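You operate a simulated robot arm through the tools that you are given. There is no shell and no other tool.

You run a simulated robot arm. Do the job below in one go: nothing can be reset, and whatever is moved stays where it is left.

## Task
Set the controls near the top of the grey-legged table. At the end: the front right bolt is turned to loose; the front left bolt is turned to loose; the back left bolt is turned to loose; the back right bolt is turned to loose; whatever was shut is shut again. Leave all else as you found it, and nothing knocked over.

It is judged by the outcome, as a careful person would: the job done as asked, and still so three seconds after it is handed in. It fails if anything else is knocked over, pushed out of place, dropped, spilled or broken.

## Robot
A 7-joint arm with a two-finger gripper, fixed in place. Base frame: the origin is at the foot of the arm, x ahead of it, y to its left, z up; the work surface is at about z = 0. Readings come in mm, degrees, newtons and seconds.
With the tool pointing down near the work surface it reaches from about 220 to 560 mm from the base axis. Its first joint turns from -166.0 to 166.0 degrees. Payload 1.2 kg.
Tool frame: the origin (TCP) lies between the finger pads and is the grasp point; the fingertips stand 22 mm ahead of it; z points along the fingers, y is the line along which they close. The gripper opens to 92 mm. The gripper's body begins 65 mm behind the TCP.
Orientation is that of the tool frame in the base frame, as a unit quaternion [w, x, y, z]. With the fingers straight down and closing along the base's y, the tool's x points along the base's -x, its y along +y and its z along -z.

## Interface
- The arm moves only by the tool step_arm. Its argument "moves" is a list of rows, each a list of 3 entries, a list of its own where there are three numbers: the opening in per cent of the stroke, from 0 (shut) to 100 (fully open), then the shift along the tool's x, y, z in mm, then the turn, a rotation vector about the tool's x, y, z in degrees. In form: [[hand, [tx, ty, tz], [wx, wy, wz]], ...]. A call has 1 to 20 rows; each row shifts and turns the commanded pose from where the row before left it, along the tool's axes as they then stand. Each row takes 0.2 s and may step no farther than 50 mm and 8.6 degrees from the row before; otherwise, or with a gripper value out of range, the whole call is refused. Where a pose cannot be reached the arm comes as near as it can. A force on the tool above 40 N (or 10 N above the force at the start of the call, whichever is more), or a blocked arm, ends the call early, and 0.2 s more pass. The fingers move at their own pace and stop on an object; they squeeze with about 22 N. The grip force told is the motor's: it shows also when the fingers shut on nothing. Time passes only in rows, and 0.2 s behind the last, so rows that do not move let the fingers close. The reply holds the time, the measured pose of the TCP, the force on the tool along the base axes, the opening and the grip force, in the units named above and with some noise, with the torque about the TCP (base axes, N m) and any sound that the robot's microphone picked up.
- Cameras (640 x 400 px; columns grow to the right, rows downward): "scene" is fixed at [401.1, 650, 808.8]; the picture's right is [-1.00, 0.05, 0.00], its down [0.04, 0.78, -0.62] and it looks along [-0.03, -0.62, -0.78] (base axes); focal length 340 px, centre (320, 200). "wrist" rides on the gripper at [71, 19, -102] in the tool frame; the picture's right is [-0.26, 0.96, 0.00], its down [-0.75, -0.20, -0.62] and it looks along [-0.60, -0.16, 0.78] (tool axes); focal length 280 px, centre (320, 200). There is no depth. A picture from a camera that has moved, and an enlarged one, comes with that camera's place and axes in the base frame and with its lens.
- camera(camera): a new picture of that camera. No time passes.
- close_up(camera, box): a new picture of the part [left, top, right, bottom] of that camera's present view, enlarged. No time passes.
- hand_in(): hands the job in; it is judged then, once.

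Nothing tells you positions but the pictures and the camera data. Unless the task says otherwise, let go and move clear before handing in.

The tools are called after "Request:" by a JSON object that holds its "name" and its "arguments". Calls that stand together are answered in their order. step_arm: Moves the arm, as the interface text tells. Its arguments: {"type":"object","properties":{"moves":{"type":"array"}},"required":["moves"]} The other tools are called the same way: camera (camera) takes a picture; close_up (camera, box) takes an enlarged picture of a part of a camera's view; hand_in () hands the job in.

At the start:

```text
t: 0.0
eef_pos: [302.4, 186.1, 383.4]
orientation: [0.0, 0.0, 1.0, -0.001]
wrist_force: [0.1, -0.1, 0.2]
wrist_torque: [0.01, -0.03, 0.03]
finger_gap: 91.8
gripper_force: 0.1
```

scene: 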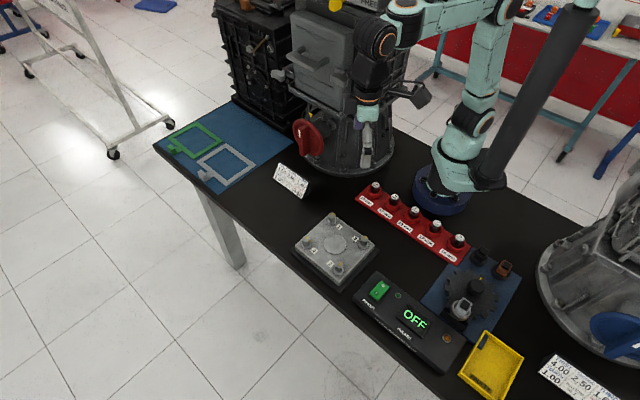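
wrist: 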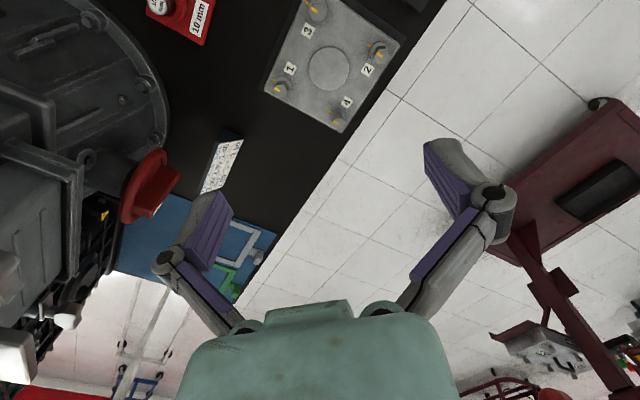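

I see a black table with a grey plate carrying four numbered bolts, a power box with a green switch, a rack of red tools and other items. I'll look closer before moving anything.

Request:
{"name": "close_up", "arguments": {"camera": "scene", "box": [280, 200, 390, 300]}}

Request:
{"name": "close_up", "arguments": {"camera": "scene", "box": [340, 170, 540, 300]}}

Request:
{"name": "close_up", "arguments": {"camera": "scene", "box": [340, 260, 640, 400]}}

Request:
{"name": "close_up", "arguments": {"camera": "scene", "box": [150, 90, 330, 210]}}

Request:
{"name": "close_up", "arguments": {"camera": "wrist", "box": [240, 0, 420, 140]}}

```text
4.00 times, centred on (335, 250) of scene
camera zoom: at [401.1, 650.0, 808.8], right [-1.0, 0.05, 0.0], down [0.04, 0.78, -0.62], along [-0.03, -0.62, -0.78], focal length 1358 px, centre (260, 0)
```

zoom: 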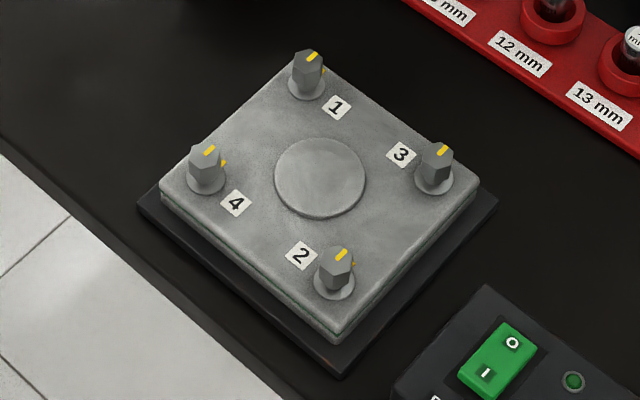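

```text
3.08 times, centred on (440, 235) of scene
camera zoom: at [401.1, 650.0, 808.8], right [-1.0, 0.05, 0.0], down [0.04, 0.78, -0.62], along [-0.03, -0.62, -0.78], focal length 1045 px, centre (-49, 92)
```

zoom: 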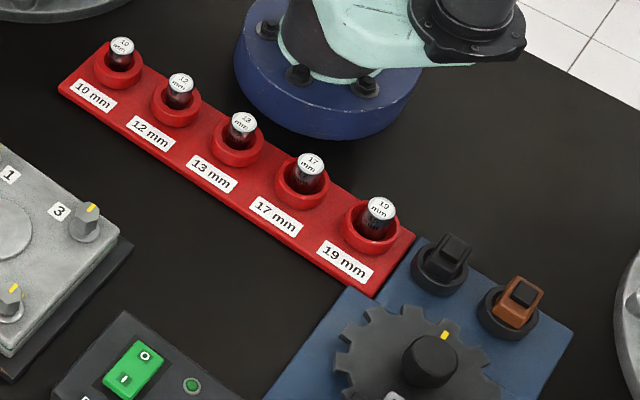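

```text
2.13 times, centred on (490, 330) of scene
camera zoom: at [401.1, 650.0, 808.8], right [-1.0, 0.05, 0.0], down [0.04, 0.78, -0.62], along [-0.03, -0.62, -0.78], focal length 724 px, centre (-43, -77)
```

zoom: 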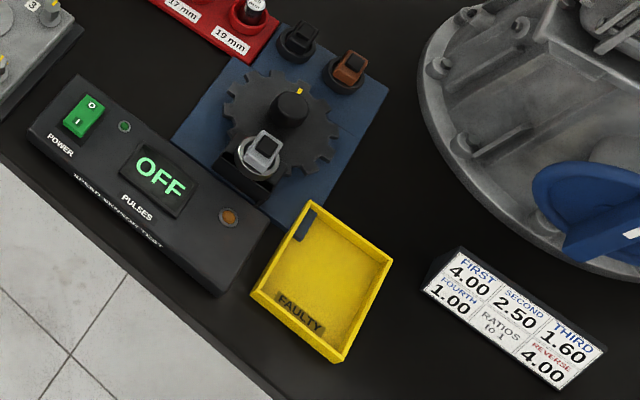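

```text
3.33 times, centred on (240, 150) of scene
camera zoom: at [401.1, 650.0, 808.8], right [-1.0, 0.05, 0.0], down [0.04, 0.78, -0.62], along [-0.03, -0.62, -0.78], focal length 1132 px, centre (587, 367)
```

zoom: 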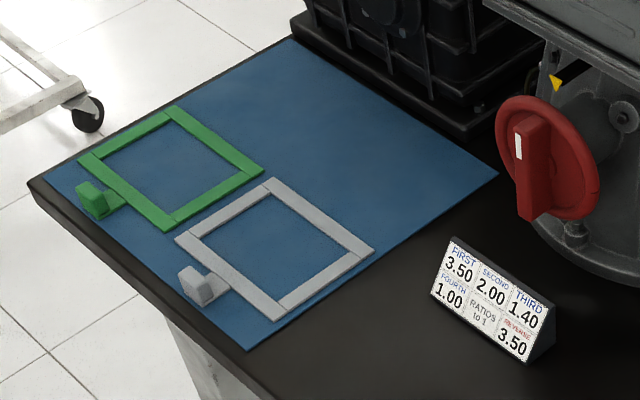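

```text
2.86 times, centred on (330, 70) of wrist
camera zoom: at [229.6, 206.3, 484.2], right [0.26, 0.96, 0.0], down [0.75, -0.2, 0.62], along [0.6, -0.16, -0.78], focal length 801 px, centre (291, 571)
```

zoom: 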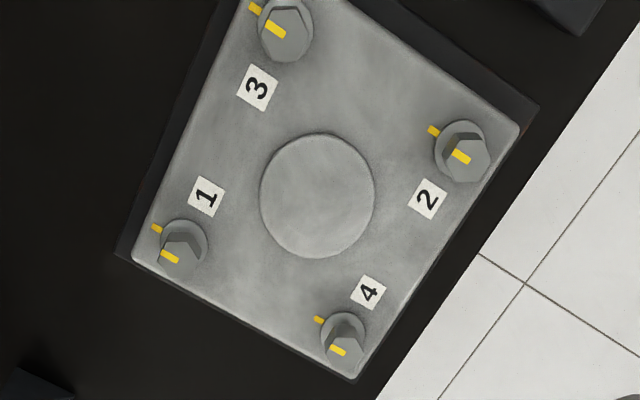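

The plate with four hex bolts sits around (339, 191), the bolts about 106 mm apart with heads around z = 40–65. I'll go down above the plate for a closer look at the yellow marks.

Request:
{"name": "step_arm", "arguments": {"moves": [[100, [-7.3, 1, 40], [0, 0, 0]], [100, [-7.3, 1, 40], [0, 0, 0]], [100, [-7.3, 1, 40], [0, 0, 0]], [100, [-7.3, 1, 40], [0, 0, 0]], [100, [-7.3, 1, 30], [0, 0, 0]], [100, [0, 0, 0], [0, 0, 0]]]}}

Request:
{"name": "camera", "arguments": {"camera": "wrist"}}

Request:
{"name": "camera", "arguments": {"camera": "scene"}}

```text
t: 1.4
eef_pos: [339.6, 193.7, 191.6]
orientation: [0.0, 0.0, 1.0, 0.0]
wrist_force: [0.4, 0.5, 0.0]
wrist_torque: [-0.01, 0.03, 0.0]
finger_gap: 92.1
gripper_force: 0.2
```

```text
taken
camera wrist: at [265.8, 212.9, 293.0], right [0.26, 0.96, 0.0], down [0.75, -0.2, 0.63], along [0.6, -0.16, -0.78], focal length 280 px, centre (320, 200)
```

wrist: 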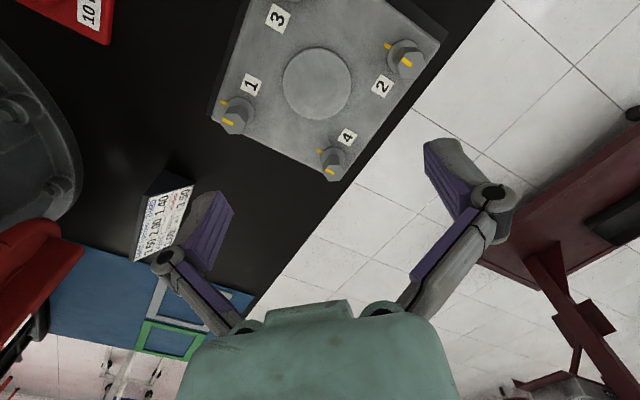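

```text
taken
```

scene: 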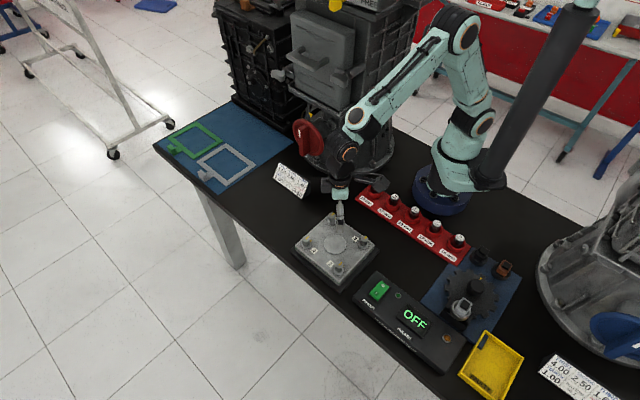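

The wrist view shows the bolts well from here. I'll enlarge it to read the marks.

Request:
{"name": "close_up", "arguments": {"camera": "wrist", "box": [200, 60, 360, 200]}}

Request:
{"name": "close_up", "arguments": {"camera": "wrist", "box": [360, 10, 460, 110]}}

Request:
{"name": "close_up", "arguments": {"camera": "scene", "box": [290, 205, 380, 290]}}

```text
2.86 times, centred on (280, 130) of wrist
camera zoom: at [265.8, 212.9, 293.0], right [0.26, 0.96, 0.0], down [0.75, -0.2, 0.63], along [0.6, -0.16, -0.78], focal length 801 px, centre (434, 400)
```

zoom: 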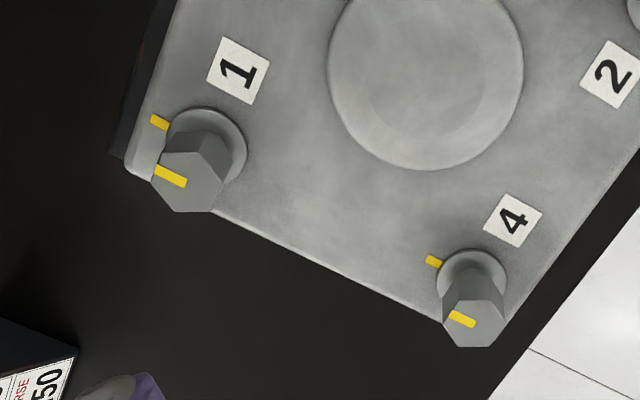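

```text
4.00 times, centred on (410, 60) of wrist
camera zoom: at [265.8, 212.9, 293.0], right [0.26, 0.96, 0.0], down [0.75, -0.2, 0.63], along [0.6, -0.16, -0.78], focal length 1122 px, centre (-40, 760)
```

zoom: 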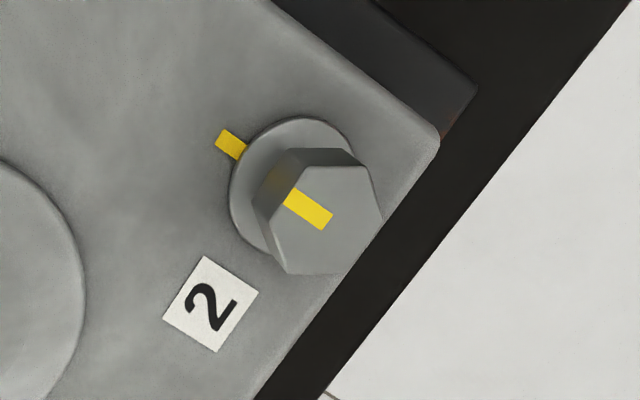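

```text
4.71 times, centred on (335, 248) of scene
camera zoom: at [401.1, 650.0, 808.8], right [-1.0, 0.05, 0.0], down [0.04, 0.78, -0.62], along [-0.03, -0.62, -0.78], focal length 1598 px, centre (249, -24)
```

zoom: 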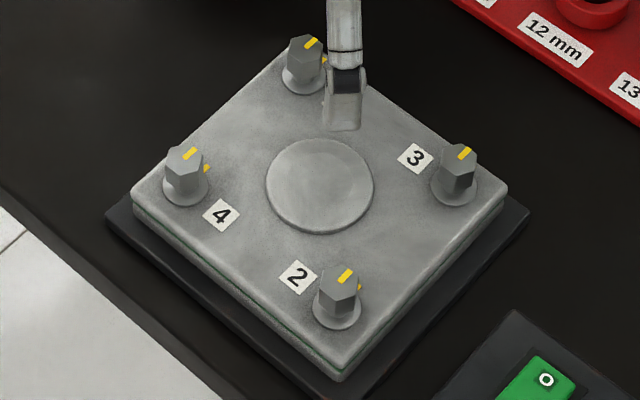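

All four heads have their yellow mark lined up with the plate mark, so they are tight. Before going near one, I'll shut the fingers in free air to calibrate where the grasp point falls in the wrist picture.

Request:
{"name": "step_arm", "arguments": {"moves": [[0, [0, 0, 0], [0, 0, 0]], [0, [0, 0, 0], [0, 0, 0]], [0, [0, 0, 0], [0, 0, 0]], [0, [0, 0, 0], [0, 0, 0]]]}}

Request:
{"name": "close_up", "arguments": {"camera": "wrist", "box": [220, 100, 420, 260]}}

```text
t: 2.4
eef_pos: [337.5, 194.7, 192.0]
orientation: [0.001, -0.001, 1.0, 0.0]
wrist_force: [1.0, 0.4, 0.3]
wrist_torque: [0.0, 0.02, -0.04]
finger_gap: 0.0
gripper_force: 22.1
```

```text
2.50 times, centred on (320, 180) of wrist
camera zoom: at [265.7, 212.9, 293.3], right [0.26, 0.96, 0.0], down [0.75, -0.2, 0.63], along [0.6, -0.16, -0.78], focal length 701 px, centre (320, 250)
```

zoom: 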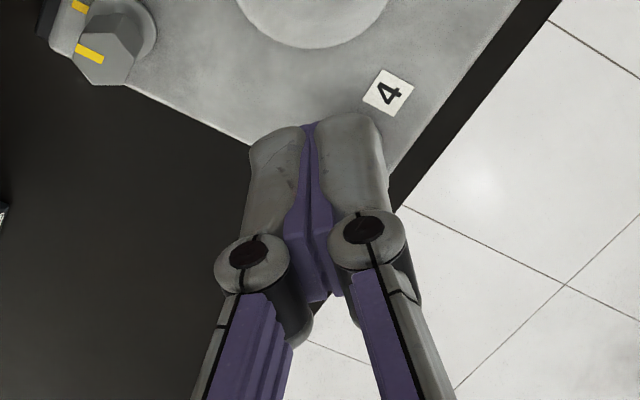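

The closed fingertips appear where the camera data predicts, so the wrist camera can be trusted. Next I'll go above bolt 4 (about (412, 187)) and turn the fingers to face its flats, which lie across about 42° azimuth.

Request:
{"name": "step_arm", "arguments": {"moves": [[55, [-25.3, -2.1, 18], [0, 0, 0]], [55, [-25.3, -2.1, 18], [0, 0, 0]], [55, [-25.2, -2.2, 18], [0, 0, 0]], [55, [0, 0, 0], [0, 0, 7.9]], [55, [0, 0, 0], [0, 0, 7.9]], [55, [0, 0, 0], [0, 0, 7.9]], [55, [0, 0, 0], [0, 0, 7.9]], [55, [0, 0, 0], [0, 0, 7.9]], [55, [0, 0, 0], [0, 0, 7.9]], [55, [0, 0, 0], [0, 0, 0]]]}}

Request:
{"name": "camera", "arguments": {"camera": "wrist"}}

Request:
{"name": "close_up", "arguments": {"camera": "wrist", "box": [240, 80, 400, 180]}}

Request:
{"name": "close_up", "arguments": {"camera": "scene", "box": [270, 190, 390, 290]}}

```text
t: 4.6
eef_pos: [414.3, 187.6, 139.7]
orientation: [0.001, 0.403, 0.915, -0.001]
wrist_force: [0.8, 0.2, -0.1]
wrist_torque: [-0.03, -0.04, -0.01]
finger_gap: 50.5
gripper_force: 0.0
```

```text
taken
camera wrist: at [379.0, 251.3, 240.3], right [0.89, 0.46, 0.0], down [0.36, -0.69, 0.62], along [0.29, -0.56, -0.78], focal length 280 px, centre (320, 200)
```

wrist: 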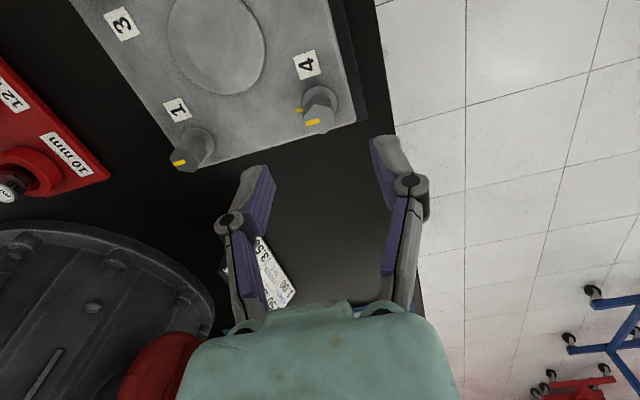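

```text
4.00 times, centred on (320, 130) of wrist
camera zoom: at [379.0, 251.3, 240.3], right [0.89, 0.46, 0.0], down [0.36, -0.69, 0.62], along [0.29, -0.56, -0.78], focal length 1122 px, centre (320, 480)
```

zoom: 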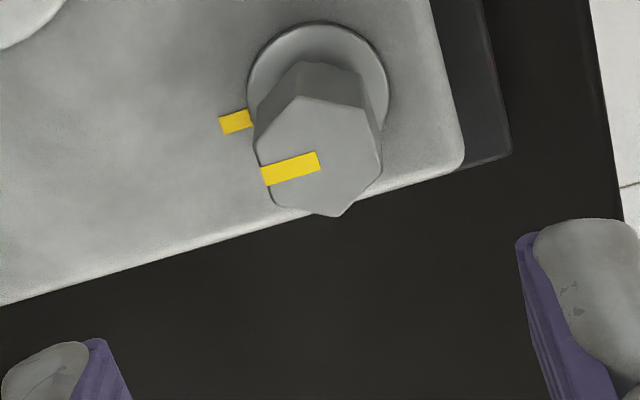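

```text
4.00 times, centred on (330, 240) of scene
camera zoom: at [401.1, 650.0, 808.8], right [-1.0, 0.05, 0.0], down [0.04, 0.78, -0.62], along [-0.03, -0.62, -0.78], focal length 1358 px, centre (280, 40)
```

zoom: 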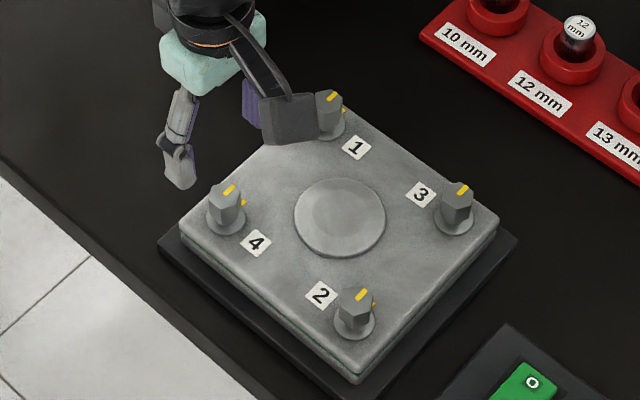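

The grasp point lies straight above bolt 4 to within about 1 mm, and the plate's yaw is about 45°, so I'll turn the hand 2.5° more to match the flats. Then I'll go down with the fingers open around the head, keeping the tips clear of the plate.

Request:
{"name": "step_arm", "arguments": {"moves": [[50, [0.5, 0, 0], [0, 0, -2.5]], [50, [0, 0, 24], [0, 0, 0]], [50, [0, 0, 24], [0, 0, 0]], [50, [0, 0, 12], [0, 0, 0]], [50, [0, 0, 10], [0, 0, 0]], [50, [0, 0, 0], [0, 0, 0]]]}}

Request:
{"name": "camera", "arguments": {"camera": "wrist"}}

Request:
{"name": "close_up", "arguments": {"camera": "scene", "box": [270, 190, 390, 290]}}

```text
t: 6.0
eef_pos: [414.0, 185.5, 68.8]
orientation: [0.0, 0.382, 0.924, 0.0]
wrist_force: [0.4, 0.8, -0.7]
wrist_torque: [-0.04, 0.03, 0.03]
finger_gap: 46.2
gripper_force: 0.0
```

```text
taken
camera wrist: at [375.8, 249.8, 169.0], right [0.87, 0.5, 0.0], down [0.39, -0.68, 0.62], along [0.31, -0.54, -0.78], focal length 280 px, centre (320, 200)
```

wrist: 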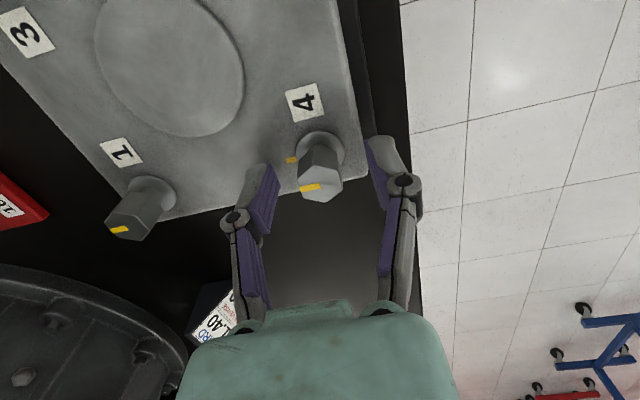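

```text
4.00 times, centred on (330, 240) of scene
camera zoom: at [401.1, 650.0, 808.8], right [-1.0, 0.05, 0.0], down [0.04, 0.78, -0.62], along [-0.03, -0.62, -0.78], focal length 1358 px, centre (280, 40)
```

zoom: 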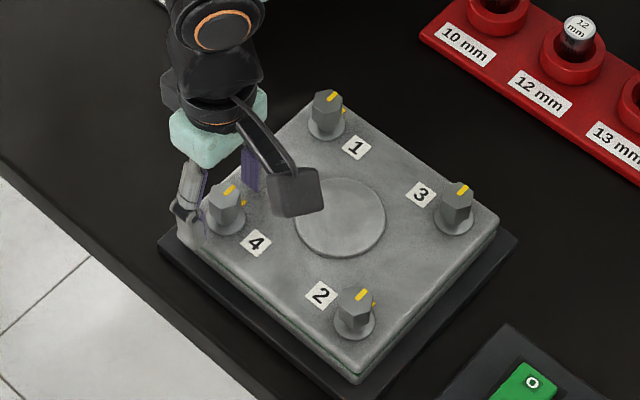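

The fingers straddle bolt 4's head, with its top just at the grasp point. I'll zoom in to check centring before closing.

Request:
{"name": "close_up", "arguments": {"camera": "wrist", "box": [240, 110, 400, 230]}}

Request:
{"name": "close_up", "arguments": {"camera": "scene", "box": [300, 220, 350, 260]}}

```text
3.33 times, centred on (320, 170) of wrist
camera zoom: at [375.8, 249.8, 169.0], right [0.87, 0.5, 0.0], down [0.39, -0.68, 0.62], along [0.31, -0.54, -0.78], focal length 935 px, centre (320, 300)
```

zoom: 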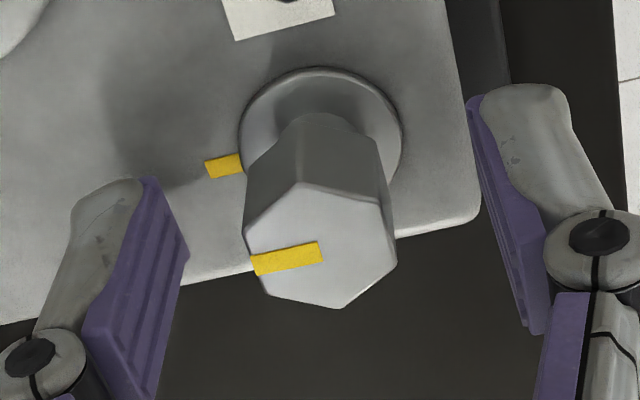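

```text
10.00 times, centred on (325, 240) of scene
camera zoom: at [401.1, 650.0, 808.8], right [-1.0, 0.05, 0.0], down [0.04, 0.78, -0.62], along [-0.03, -0.62, -0.78], focal length 3395 px, centre (270, -200)
```

zoom: 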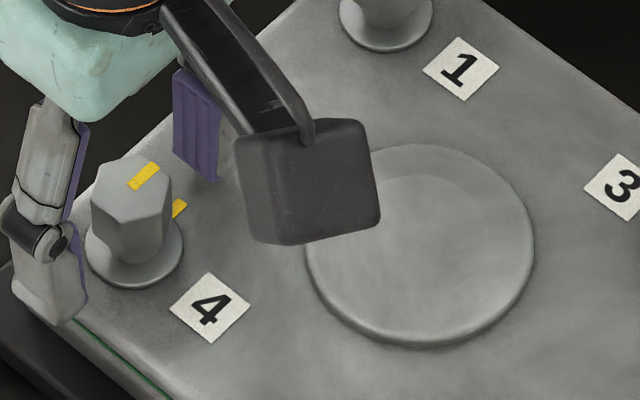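

Centred and aligned to about 1–2°. I'll close on the head and check the grip before turning.

Request:
{"name": "step_arm", "arguments": {"moves": [[0, [0, 0, 0], [0, 0, 0]], [0, [0, 0, 0], [0, 0, 0]], [0, [0, 0, 0], [0, 0, 0]]]}}

Request:
{"name": "close_up", "arguments": {"camera": "wrist", "box": [240, 110, 400, 230]}}

```text
t: 6.8
eef_pos: [413.6, 185.7, 69.7]
orientation: [0.001, 0.382, 0.924, 0.001]
wrist_force: [-1.9, 0.0, 9.5]
wrist_torque: [0.05, 0.05, -0.01]
finger_gap: 18.6
gripper_force: 27.9
```

```text
3.33 times, centred on (320, 170) of wrist
camera zoom: at [375.9, 249.9, 169.7], right [0.87, 0.5, 0.0], down [0.39, -0.68, 0.62], along [0.31, -0.54, -0.78], focal length 935 px, centre (320, 300)
```

zoom: 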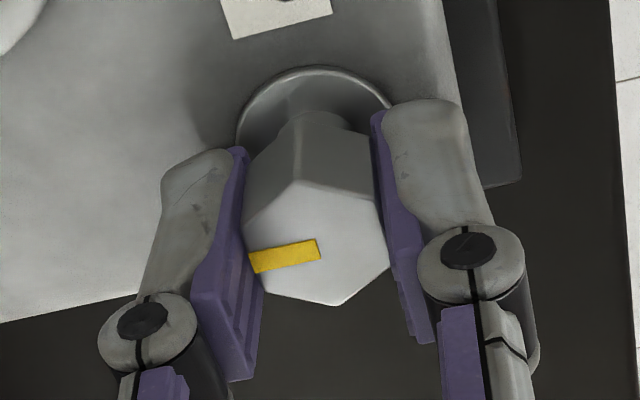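

Grip is good: 18.6 mm across the flats, though a 9.5 N upward push shows the tips are resting on the washer. I'll ease up a little, then begin turning anticlockwise gently.

Request:
{"name": "step_arm", "arguments": {"moves": [[0, [0, 0, -1.5], [0, 0, 0]], [0, [0, 0, 0], [0, 0, -4]], [0, [0, 0, 0], [0, 0, -4]], [0, [0, 0, 0], [0, 0, -4]], [0, [0, 0, 0], [0, 0, -4]], [0, [0, 0, 0], [0, 0, 0]]]}}

Request:
{"name": "close_up", "arguments": {"camera": "wrist", "box": [240, 90, 400, 210]}}

Request:
{"name": "close_up", "arguments": {"camera": "scene", "box": [300, 220, 350, 260]}}

```text
t: 8.2
eef_pos: [413.2, 187.1, 72.1]
orientation: [0.0, 0.248, 0.969, 0.0]
wrist_force: [17.5, 15.6, -21.2]
wrist_torque: [0.2, -0.29, -0.02]
finger_gap: 18.8
gripper_force: 27.9
```

```text
3.33 times, centred on (320, 150) of wrist
camera zoom: at [359.2, 237.5, 171.6], right [0.69, 0.72, 0.0], down [0.56, -0.54, 0.62], along [0.45, -0.43, -0.78], focal length 935 px, centre (320, 367)
```

zoom: 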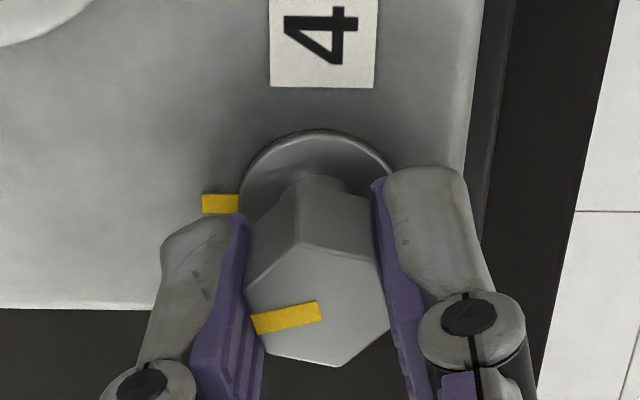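

```text
10.00 times, centred on (325, 240) of scene
camera zoom: at [401.1, 650.0, 808.8], right [-1.0, 0.05, 0.0], down [0.04, 0.78, -0.62], along [-0.03, -0.62, -0.78], focal length 3395 px, centre (270, -200)
```

zoom: 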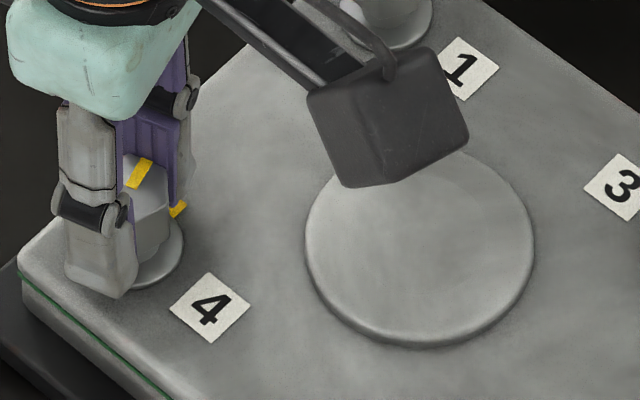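

The bolt turns with the fingers and offers little torque, but there are side and down loads of about 20 N on the hand. I'll ease the commanded pose the way it is being pushed and read again.

Request:
{"name": "step_arm", "arguments": {"moves": [[0, [-0.3, 0.8, 1.0], [0, 0, 0]], [0, [0, 0, 0], [0, 0, 0]]]}}

```text
t: 8.8
eef_pos: [414.8, 187.0, 70.7]
orientation: [-0.001, 0.25, 0.968, 0.001]
wrist_force: [-1.3, 5.8, 9.2]
wrist_torque: [-0.11, -0.3, 0.02]
finger_gap: 18.9
gripper_force: 28.3
```

That relieved it almost completely. I'll carry on turning anticlockwise.

Request:
{"name": "step_arm", "arguments": {"moves": [[0, [0, 0.2, -0.3], [0, 0, -4]], [0, [0, 0, 0], [0, 0, -4]], [0, [0, 0, 0], [0, 0, -4]], [0, [0, 0, 0], [0, 0, -4]], [0, [0, 0, 0], [0, 0, 0]]]}}

Request:
{"name": "close_up", "arguments": {"camera": "wrist", "box": [240, 90, 400, 210]}}

```text
t: 10.0
eef_pos: [415.0, 187.7, 69.6]
orientation: [0.0, 0.111, 0.994, 0.0]
wrist_force: [-14.0, 2.1, 19.0]
wrist_torque: [0.02, 0.3, 0.0]
finger_gap: 18.6
gripper_force: 28.1
```

```text
3.33 times, centred on (320, 150) of wrist
camera zoom: at [348.1, 221.4, 171.0], right [0.47, 0.88, 0.0], down [0.69, -0.37, 0.62], along [0.55, -0.29, -0.78], focal length 935 px, centre (320, 367)
```

zoom: 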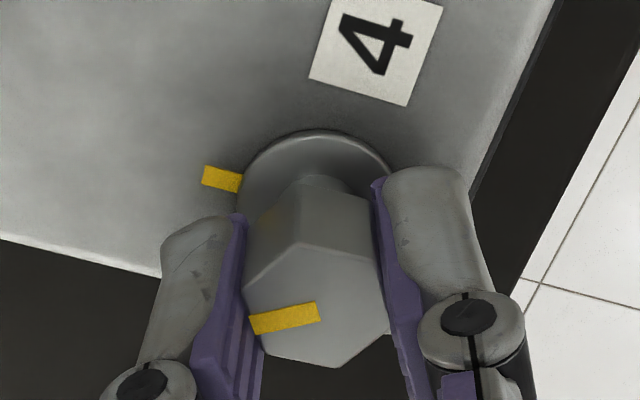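

32° turned so far and no stop felt. I'll ease up along the measured push and continue.

Request:
{"name": "step_arm", "arguments": {"moves": [[0, [0.4, -0.1, -0.7], [0, 0, 0]], [0, [0, 0, 0], [0, 0, -4]], [0, [0, 0, 0], [0, 0, -4]], [0, [0, 0, 0], [0, 0, -4]], [0, [0, 0, 0], [0, 0, 0]]]}}

Request:
{"name": "close_up", "arguments": {"camera": "wrist", "box": [240, 90, 400, 210]}}

```text
t: 11.2
eef_pos: [415.4, 187.0, 70.0]
orientation: [-0.001, 0.007, 1.0, 0.0]
wrist_force: [0.6, 10.1, -14.7]
wrist_torque: [0.13, 0.16, -0.02]
finger_gap: 18.6
gripper_force: 28.0
```

```text
3.33 times, centred on (320, 150) of wrist
camera zoom: at [342.2, 207.3, 170.9], right [0.28, 0.96, 0.0], down [0.75, -0.22, 0.62], along [0.6, -0.17, -0.78], focal length 935 px, centre (320, 367)
```

zoom: 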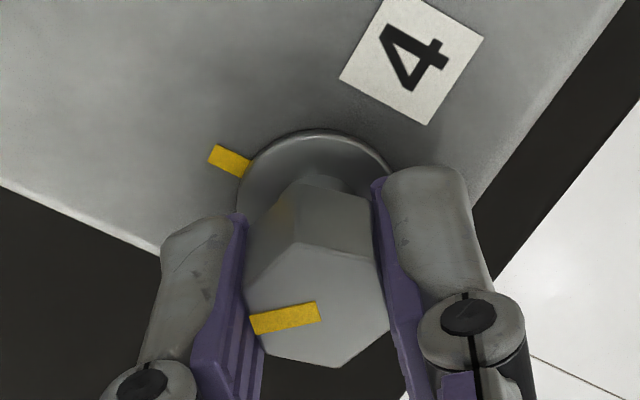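

44° now, still turning freely. I'll keep on in the same way.

Request:
{"name": "step_arm", "arguments": {"moves": [[0, [0, 0.2, 0.4], [0, 0, -4]], [0, [0, 0, 0], [0, 0, -4]], [0, [0, 0, 0], [0, 0, -4]], [0, [0, 0, 0], [0, 0, -4]], [0, [0, 0, 0], [0, 0, 0]]]}}

Request:
{"name": "close_up", "arguments": {"camera": "wrist", "box": [240, 90, 400, 210]}}

```text
t: 12.4
eef_pos: [415.9, 187.7, 71.0]
orientation: [0.0, -0.132, 0.991, 0.0]
wrist_force: [2.8, 11.3, -22.8]
wrist_torque: [0.16, -0.14, -0.03]
finger_gap: 18.7
gripper_force: 28.2
```

```text
3.33 times, centred on (320, 150) of wrist
camera zoom: at [339.3, 187.3, 171.5], right [0.0, 1.0, 0.0], down [0.78, 0.0, 0.62], along [0.62, 0.0, -0.78], focal length 935 px, centre (320, 367)
```

zoom: 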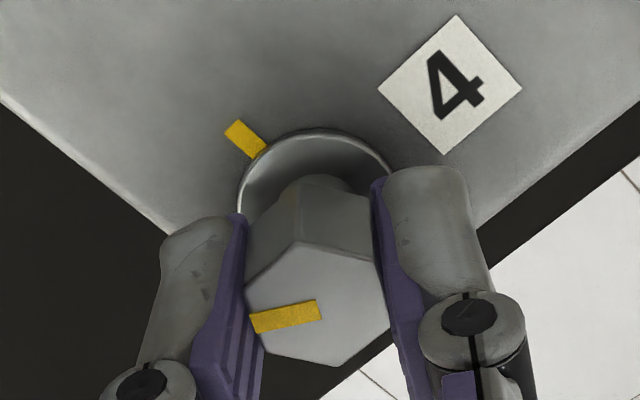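

60° now with the head mark well away from the plate mark. I'll ease off and continue toward a stop.

Request:
{"name": "step_arm", "arguments": {"moves": [[0, [-0.2, 0.3, 0.7], [0, 0, -4]], [0, [0, 0, 0], [0, 0, -4]], [0, [0, 0, 0], [0, 0, -4]], [0, [0, 0, 0], [0, 0, 0]]]}}

Request:
{"name": "close_up", "arguments": {"camera": "wrist", "box": [240, 90, 400, 210]}}

Request:
{"name": "close_up", "arguments": {"camera": "scene", "box": [290, 205, 380, 290]}}

```text
t: 13.4
eef_pos: [413.8, 188.2, 71.2]
orientation: [0.0, -0.235, 0.972, 0.0]
wrist_force: [-9.9, 5.4, 6.2]
wrist_torque: [-0.16, 0.68, -0.01]
finger_gap: 18.7
gripper_force: 28.3
```

```text
3.33 times, centred on (320, 150) of wrist
camera zoom: at [340.8, 172.1, 171.5], right [-0.21, 0.98, 0.0], down [0.76, 0.16, 0.62], along [0.61, 0.13, -0.78], focal length 935 px, centre (320, 367)
```

zoom: 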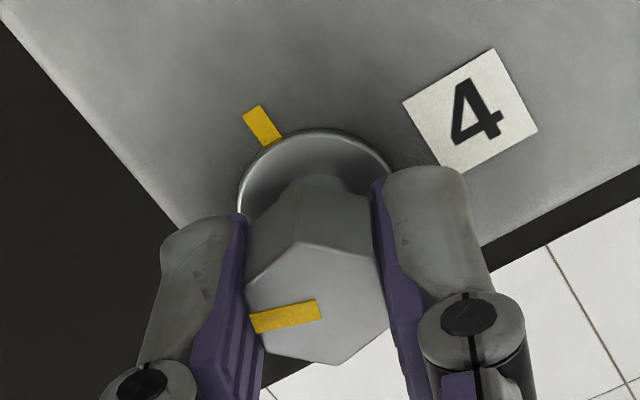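

```text
4.71 times, centred on (335, 248) of scene
camera zoom: at [401.1, 650.0, 808.8], right [-1.0, 0.05, 0.0], down [0.04, 0.78, -0.62], along [-0.03, -0.62, -0.78], focal length 1598 px, centre (249, -24)
```

zoom: 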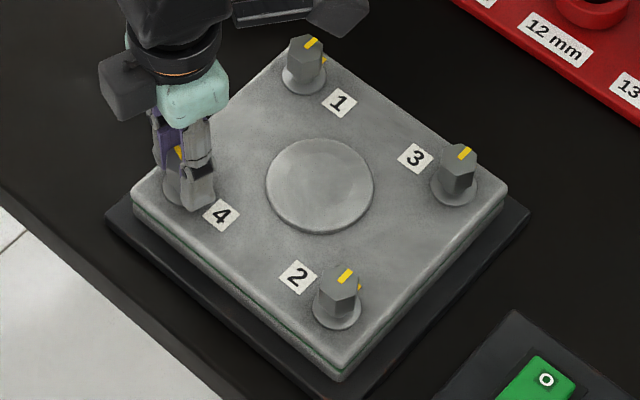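

72° turned, still free. I'll continue with small steps, watching for a stop.

Request:
{"name": "step_arm", "arguments": {"moves": [[0, [0.2, 0.2, 0], [0, 0, -4]], [0, [0, 0, 0], [0, 0, -4]], [0, [0, 0, 0], [0, 0, -4]], [0, [0, 0, 0], [0, 0, -4]], [0, [0, 0, 0], [0, 0, 0]]]}}

Request:
{"name": "close_up", "arguments": {"camera": "wrist", "box": [240, 90, 400, 210]}}

```text
t: 14.6
eef_pos: [413.8, 188.1, 69.7]
orientation: [0.0, -0.368, 0.93, 0.0]
wrist_force: [-16.1, 2.1, 20.7]
wrist_torque: [0.0, 0.37, -0.02]
finger_gap: 18.6
gripper_force: 27.6
```

```text
3.33 times, centred on (320, 150) of wrist
camera zoom: at [347.7, 153.2, 171.0], right [-0.47, 0.88, 0.0], down [0.69, 0.37, 0.63], along [0.55, 0.29, -0.78], focal length 935 px, centre (320, 367)
```

zoom: 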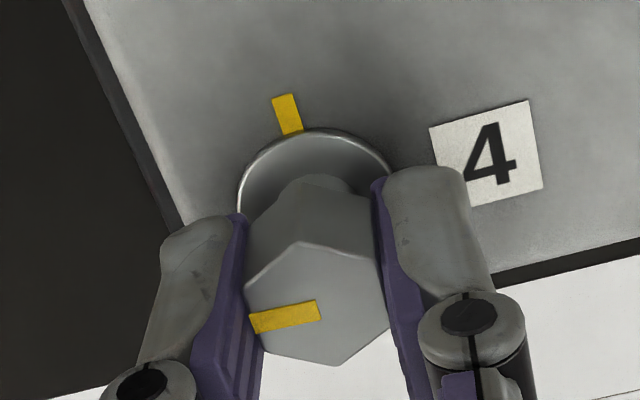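

88° and still no stop; I'll ease along the push and continue carefully.

Request:
{"name": "step_arm", "arguments": {"moves": [[0, [0.3, 0.3, -0.6], [0, 0, 0]], [0, [0, 0, 0], [0, 0, -3]], [0, [0, 0, 0], [0, 0, -3]], [0, [0, 0, 0], [0, 0, -3]], [0, [0, 0, 0], [0, 0, 0]]]}}

Request:
{"name": "close_up", "arguments": {"camera": "wrist", "box": [240, 90, 400, 210]}}

```text
t: 15.8
eef_pos: [414.1, 187.1, 71.2]
orientation: [0.001, -0.442, 0.897, 0.001]
wrist_force: [2.5, 15.1, -10.0]
wrist_torque: [0.44, -0.23, -0.01]
finger_gap: 18.8
gripper_force: 28.0
```

```text
3.33 times, centred on (320, 150) of wrist
camera zoom: at [353.8, 143.4, 170.9], right [-0.6, 0.8, 0.0], down [0.62, 0.47, 0.63], along [0.5, 0.38, -0.78], focal length 935 px, centre (320, 367)
```

zoom: 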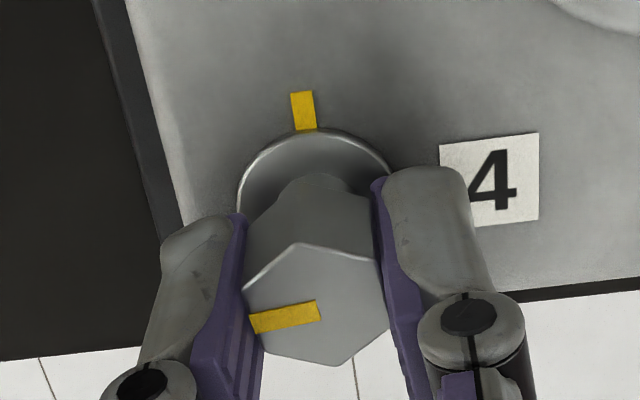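

About 97° and no stop, no sound. I'll go on turning, easing as before.

Request:
{"name": "step_arm", "arguments": {"moves": [[0, [-0.35, 0.15, 0.3], [0, 0, -4]], [0, [0, 0, 0], [0, 0, -4]], [0, [0, 0, 0], [0, 0, -4]], [0, [0, 0, 0], [0, 0, -4]], [0, [0, 0, 0], [0, 0, 0]]]}}

Request:
{"name": "close_up", "arguments": {"camera": "wrist", "box": [240, 90, 400, 210]}}

```text
t: 17.0
eef_pos: [414.1, 187.4, 70.2]
orientation: [-0.001, -0.561, 0.828, 0.0]
wrist_force: [0.6, 15.3, -10.8]
wrist_torque: [0.45, -0.05, -0.04]
finger_gap: 18.4
gripper_force: 28.0
```

```text
3.33 times, centred on (320, 150) of wrist
camera zoom: at [368.2, 129.2, 171.1], right [-0.8, 0.6, 0.0], down [0.47, 0.62, 0.62], along [0.38, 0.5, -0.78], focal length 935 px, centre (320, 367)
```

zoom: 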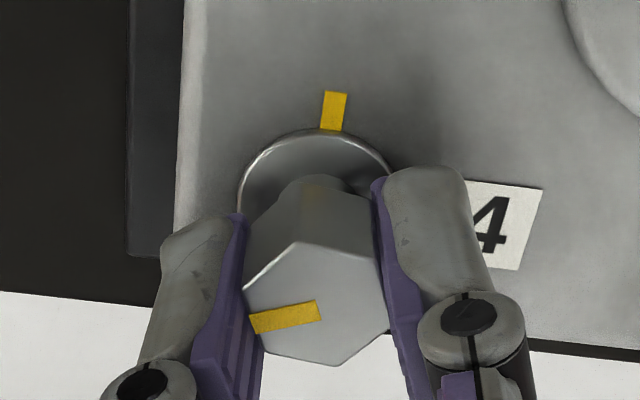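

About 113°. I'll keep turning and watch the torque and pose for a stop.

Request:
{"name": "step_arm", "arguments": {"moves": [[0, [-0.3, 0.1, 0.3], [0, 0, -4]], [0, [0, 0, 0], [0, 0, -4]], [0, [0, 0, 0], [0, 0, -4]], [0, [0, 0, 0], [0, 0, -4]], [0, [0, 0, 0], [0, 0, 0]]]}}

Request:
{"name": "close_up", "arguments": {"camera": "wrist", "box": [240, 90, 400, 210]}}

```text
t: 18.2
eef_pos: [413.5, 189.1, 70.0]
orientation: [0.0, -0.67, 0.743, 0.0]
wrist_force: [-15.1, 3.7, 4.0]
wrist_torque: [-0.02, 0.29, -0.21]
finger_gap: 18.9
gripper_force: 27.7
```

```text
3.33 times, centred on (320, 150) of wrist
camera zoom: at [385.9, 119.3, 171.2], right [-0.93, 0.36, 0.0], down [0.28, 0.73, 0.62], along [0.22, 0.58, -0.78], focal length 935 px, centre (320, 367)
```

zoom: 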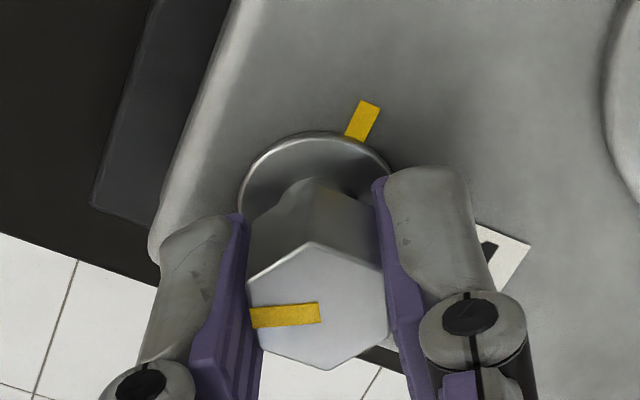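

At about 129° of hand rotation there is now −0.21 N·m of torque and the hex has stayed behind in the fingers by a few degrees: bolt 4 has reached its loose stop (about 120–125°). I'll let go and rise to look.

Request:
{"name": "step_arm", "arguments": {"moves": [[0, [0, 0, 0], [0, 0, 3]], [50, [0, 0, 0], [0, 0, 0]], [50, [0, 0, 0], [0, 0, 0]], [50, [0, 0, 0], [0, 0, 0]], [50, [0, 0, -20], [0, 0, 0]], [50, [0, 0, -30], [0, 0, 0]], [50, [0, 0, -20], [0, 0, 0]], [50, [0, 0, 0], [0, 0, 0]]]}}

Request:
{"name": "camera", "arguments": {"camera": "wrist"}}

Request:
{"name": "close_up", "arguments": {"camera": "wrist", "box": [240, 80, 400, 180]}}

Request:
{"name": "close_up", "arguments": {"camera": "scene", "box": [290, 205, 380, 290]}}

```text
t: 20.0
eef_pos: [415.3, 190.2, 139.8]
orientation: [0.0, -0.65, 0.76, 0.0]
wrist_force: [-0.4, 0.0, 0.8]
wrist_torque: [-0.01, 0.01, -0.01]
finger_gap: 45.8
gripper_force: 0.0
```

```text
taken
camera wrist: at [383.7, 122.2, 240.0], right [-0.91, 0.41, 0.0], down [0.32, 0.71, 0.63], along [0.26, 0.57, -0.78], focal length 280 px, centre (320, 200)
```

wrist: 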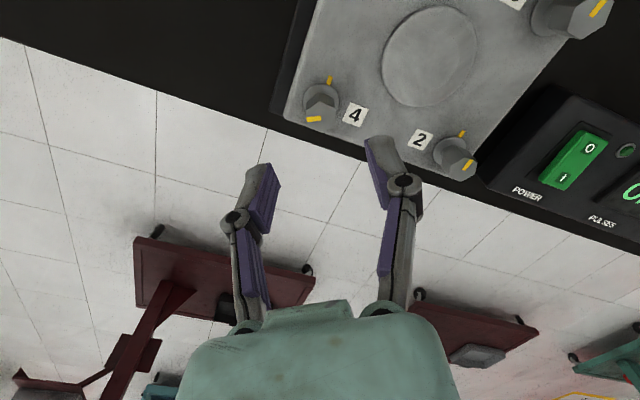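

```text
4.00 times, centred on (320, 130) of wrist
camera zoom: at [383.7, 122.2, 240.0], right [-0.91, 0.41, 0.0], down [0.32, 0.71, 0.63], along [0.26, 0.57, -0.78], focal length 1122 px, centre (320, 480)
```

zoom: 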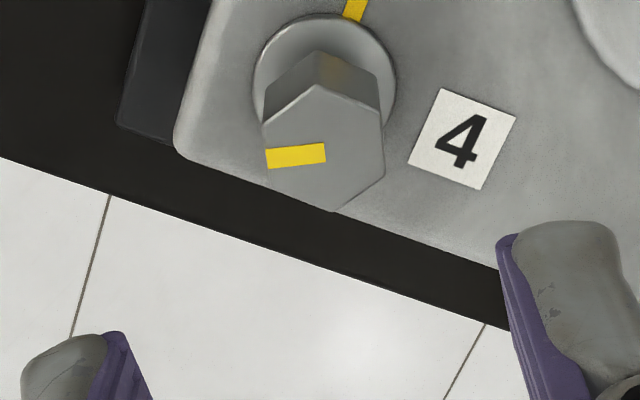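

```text
4.71 times, centred on (335, 248) of scene
camera zoom: at [401.1, 650.0, 808.8], right [-1.0, 0.05, 0.0], down [0.04, 0.78, -0.62], along [-0.03, -0.62, -0.78], focal length 1598 px, centre (249, -24)
```

zoom: 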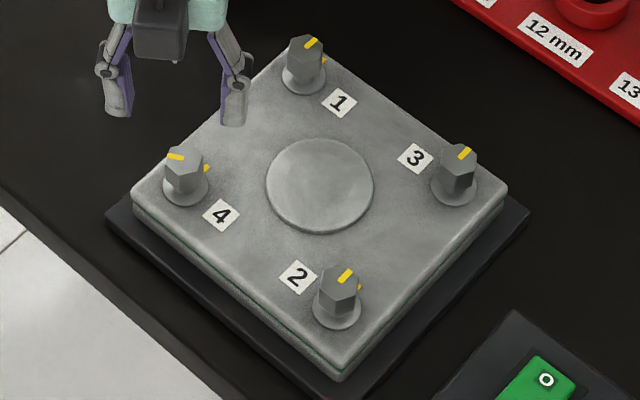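

Bolt 4's mark now points about 119° anticlockwise from its plate mark and has stayed there, so the loose stop is at 120°. Next is bolt 3 at about (264, 194): I'll turn the hand back to 45° and move above it.

Request:
{"name": "step_arm", "arguments": {"moves": [[50, [0, 0, -10], [0, 0, 8.4]], [50, [0, 0, -10], [0, 0, 8.4]], [50, [0, 0, 0], [0, 0, 8.4]], [50, [0, 0, 0], [0, 0, 8.4]], [50, [0, 0, 0], [0, 0, 8.4]], [50, [0, 0, 0], [0, 0, 8.4]], [50, [0, 0, 0], [0, 0, 8.4]], [50, [0, 0, 0], [0, 0, 8.4]], [50, [0, 0, 0], [0, 0, 8.4]], [50, [0, 0, 0], [0, 0, 8.4]], [50, [0, 0, 0], [0, 0, 8.4]], [50, [0, 0, 0], [0, 0, 8.4]], [50, [0, 0, 0], [0, 0, 8.4]], [50, [0, 0, 0], [0, 0, 8.4]], [50, [0, 0, 0], [0, 0, 8.4]], [50, [27.15, -25.5, 0], [0, 0, 0]], [50, [27.15, -25.5, 0], [0, 0, 0]], [50, [27.15, -25.5, 10], [0, 0, 0]], [50, [27.15, -25.5, 10], [0, 0, 0]], [50, [0, 0, 0], [0, 0, 0]]]}}

Request:
{"name": "camera", "arguments": {"camera": "wrist"}}

Request:
{"name": "close_up", "arguments": {"camera": "wrist", "box": [240, 80, 400, 180]}}

```text
t: 24.2
eef_pos: [265.2, 192.9, 138.1]
orientation: [0.001, 0.382, 0.924, 0.0]
wrist_force: [-0.3, -0.7, 0.1]
wrist_torque: [-0.04, 0.0, -0.02]
finger_gap: 45.9
gripper_force: 0.1
```

```text
taken
camera wrist: at [226.1, 255.7, 239.2], right [0.87, 0.5, 0.0], down [0.39, -0.68, 0.62], along [0.31, -0.54, -0.78], focal length 280 px, centre (320, 200)
```

wrist: 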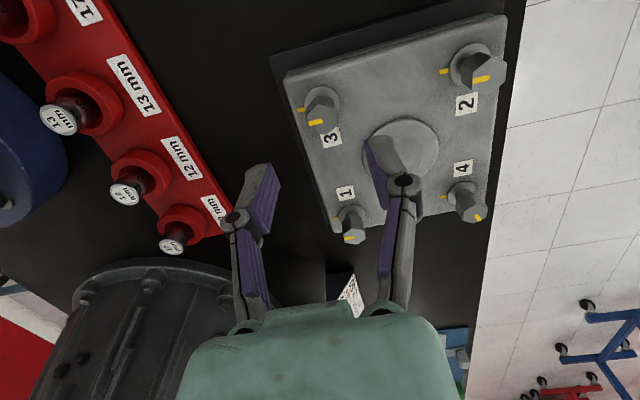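

```text
4.00 times, centred on (320, 130) of wrist
camera zoom: at [226.1, 255.7, 239.2], right [0.87, 0.5, 0.0], down [0.39, -0.68, 0.62], along [0.31, -0.54, -0.78], focal length 1122 px, centre (320, 480)
```

zoom: 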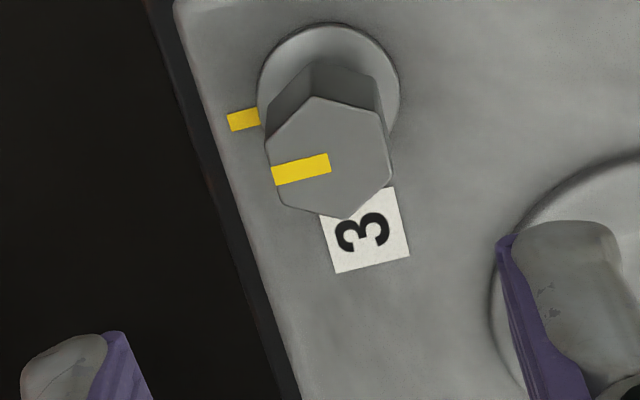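

The hand is above bolt 3, with its axis about (0.9, 1.7) mm off in the tool frame and the flats aligned within 1°. I'll correct that, descend with the tips a bit higher than last time, and check before closing.

Request:
{"name": "step_arm", "arguments": {"moves": [[50, [1.1, 1.9, 0], [0, 0, 0]], [50, [0, 0, 24], [0, 0, 0]], [50, [0, 0, 24], [0, 0, 0]], [50, [0, 0, 12], [0, 0, 0]], [50, [0, 0, 8.5], [0, 0, 0]], [50, [0, 0, 0], [0, 0, 0]]]}}

Request:
{"name": "close_up", "arguments": {"camera": "wrist", "box": [240, 110, 400, 230]}}

```text
t: 25.6
eef_pos: [265.0, 195.2, 70.5]
orientation: [0.001, 0.382, 0.924, 0.0]
wrist_force: [0.3, -0.2, -0.5]
wrist_torque: [-0.03, 0.01, 0.02]
finger_gap: 46.0
gripper_force: 0.2
```

```text
3.33 times, centred on (320, 170) of wrist
camera zoom: at [227.1, 258.0, 170.9], right [0.87, 0.5, 0.0], down [0.39, -0.68, 0.63], along [0.31, -0.54, -0.78], focal length 935 px, centre (320, 300)
```

zoom: 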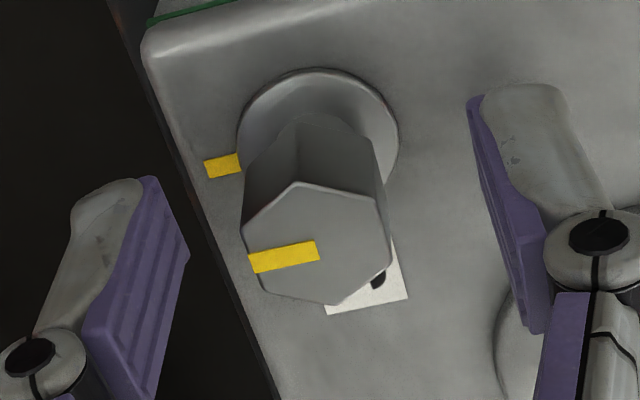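

Centred nicely. I'll close, then turn the first 16°.

Request:
{"name": "step_arm", "arguments": {"moves": [[0, [0, 0, 0], [0, 0, 0]], [0, [0, 0, 0], [0, 0, 0]], [0, [0, 0, 0], [0, 0, 0]]]}}

Request:
{"name": "step_arm", "arguments": {"moves": [[0, [0, 0, 0], [0, 0, -4]], [0, [0, 0, 0], [0, 0, -4]], [0, [0, 0, 0], [0, 0, -4]], [0, [0, 0, 0], [0, 0, -4]], [0, [0, 0, 0], [0, 0, 0]]]}}

Request:
{"name": "close_up", "arguments": {"camera": "wrist", "box": [240, 90, 400, 210]}}

```text
t: 26.4
eef_pos: [266.0, 195.4, 70.4]
orientation: [-0.001, 0.382, 0.924, 0.0]
wrist_force: [-4.2, -4.2, 10.7]
wrist_torque: [-0.15, 0.05, -0.05]
finger_gap: 18.3
gripper_force: 27.6
```

```text
t: 27.6
eef_pos: [263.9, 194.6, 70.6]
orientation: [-0.002, 0.249, 0.968, -0.001]
wrist_force: [-5.9, 0.9, -24.1]
wrist_torque: [-0.01, 0.1, 0.01]
finger_gap: 18.7
gripper_force: 28.1
```

```text
3.33 times, centred on (320, 150) of wrist
camera zoom: at [211.0, 245.1, 171.7], right [0.69, 0.72, 0.0], down [0.56, -0.54, 0.62], along [0.45, -0.43, -0.78], focal length 935 px, centre (320, 367)
```

zoom: 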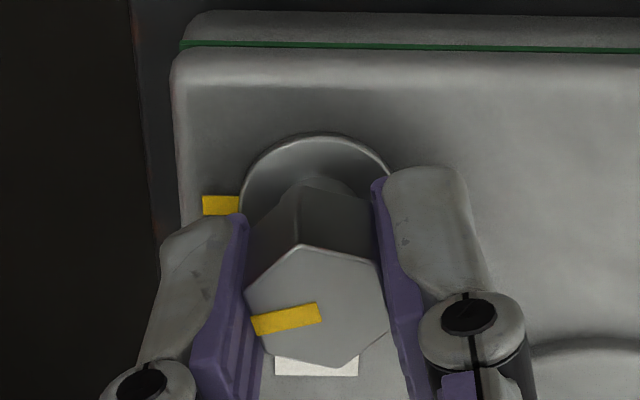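

Same behaviour as bolt 4: it turns freely. I'll continue with small easing corrections.

Request:
{"name": "step_arm", "arguments": {"moves": [[0, [0, 0, 0.6], [0, 0, -4]], [0, [0, 0, 0], [0, 0, -4]], [0, [0, 0, 0], [0, 0, -4]], [0, [0, 0, 0], [0, 0, -4]], [0, [0, 0, 0], [0, 0, -4]], [0, [0, 0, 0], [0, 0, 0]]]}}

```text
t: 29.0
eef_pos: [266.4, 194.8, 69.7]
orientation: [-0.001, 0.077, 0.997, -0.001]
wrist_force: [-14.5, -8.7, -10.0]
wrist_torque: [-0.14, 0.35, 0.0]
finger_gap: 18.8
gripper_force: 27.7
```

36° turned on bolt 3. Easing and continuing.

Request:
{"name": "step_arm", "arguments": {"moves": [[0, [0.45, -0.35, 0.2], [0, 0, -4]], [0, [0, 0, 0], [0, 0, -4]], [0, [0, 0, 0], [0, 0, -4]], [0, [0, 0, 0], [0, 0, -4]], [0, [0, 0, 0], [0, 0, -4]], [0, [0, 0, 0], [0, 0, 0]]]}}

Request:
{"name": "close_up", "arguments": {"camera": "wrist", "box": [240, 90, 400, 210]}}

```text
t: 30.4
eef_pos: [265.5, 192.7, 70.4]
orientation: [0.001, -0.097, 0.995, 0.002]
wrist_force: [-12.3, -6.1, 18.9]
wrist_torque: [-0.11, 0.31, -0.01]
finger_gap: 18.8
gripper_force: 28.3
```

```text
3.33 times, centred on (320, 150) of wrist
camera zoom: at [190.5, 199.2, 171.4], right [0.07, 1.0, 0.0], down [0.78, -0.06, 0.63], along [0.62, -0.04, -0.78], focal length 935 px, centre (320, 367)
```

zoom: 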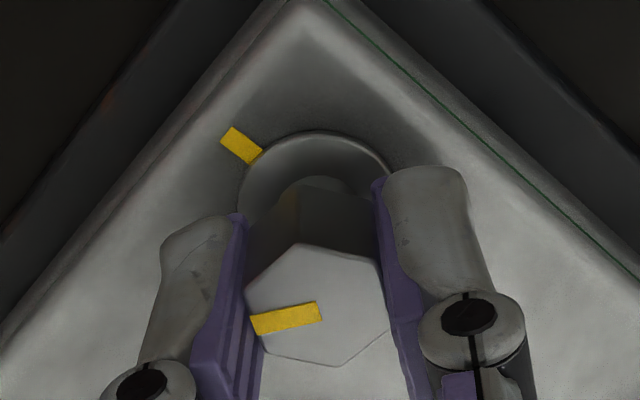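

56° turned. Continuing.

Request:
{"name": "step_arm", "arguments": {"moves": [[0, [0.4, -0.1, -0.4], [0, 0, -4]], [0, [0, 0, 0], [0, 0, -4]], [0, [0, 0, 0], [0, 0, -4]], [0, [0, 0, 0], [0, 0, -4]], [0, [0, 0, 0], [0, 0, -4]], [0, [0, 0, 0], [0, 0, 0]]]}}

```text
t: 31.8
eef_pos: [265.6, 195.1, 72.0]
orientation: [0.002, -0.268, 0.963, 0.001]
wrist_force: [12.4, 13.6, -28.7]
wrist_torque: [0.18, -0.32, 0.0]
finger_gap: 18.7
gripper_force: 28.1
```

76° turned. Easing the load and continuing.

Request:
{"name": "step_arm", "arguments": {"moves": [[0, [-0.5, 0.1, 0.7], [0, 0, -4]], [0, [0, 0, 0], [0, 0, -4]], [0, [0, 0, 0], [0, 0, -4]], [0, [0, 0, 0], [0, 0, -4]], [0, [0, 0, 0], [0, 0, -4]], [0, [0, 0, 0], [0, 0, 0]]]}}

Request:
{"name": "close_up", "arguments": {"camera": "wrist", "box": [240, 90, 400, 210]}}

```text
t: 33.2
eef_pos: [265.1, 193.6, 70.1]
orientation: [-0.001, -0.432, 0.902, -0.001]
wrist_force: [0.9, 2.9, 23.2]
wrist_torque: [0.09, 0.02, 0.05]
finger_gap: 18.6
gripper_force: 27.6
```

```text
3.33 times, centred on (320, 150) of wrist
camera zoom: at [203.9, 151.1, 171.0], right [-0.59, 0.81, 0.0], down [0.63, 0.46, 0.63], along [0.51, 0.37, -0.78], focal length 935 px, centre (320, 367)
```

zoom: 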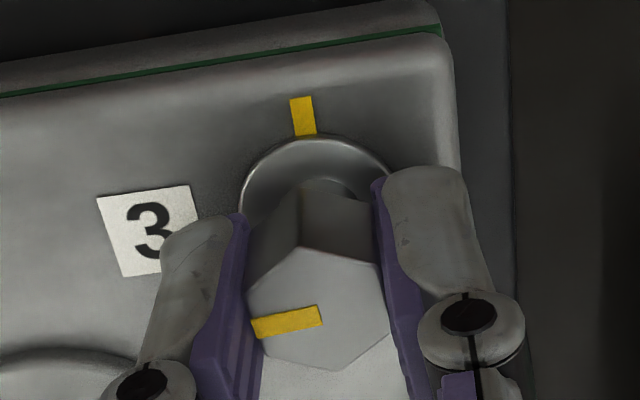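

96° turned. Now the rest up to the stop at 120°, plus a few degrees.

Request:
{"name": "step_arm", "arguments": {"moves": [[0, [0, 0, -0.5], [0, 0, -4]], [0, [0, 0, 0], [0, 0, -4]], [0, [0, 0, 0], [0, 0, -4]], [0, [0, 0, 0], [0, 0, -4]], [0, [0, 0, 0], [0, 0, 0]]]}}

```text
t: 34.4
eef_pos: [264.9, 194.6, 70.1]
orientation: [0.0, -0.553, 0.833, 0.001]
wrist_force: [7.4, 11.1, -20.4]
wrist_torque: [0.23, -0.13, -0.01]
finger_gap: 18.5
gripper_force: 27.9
```

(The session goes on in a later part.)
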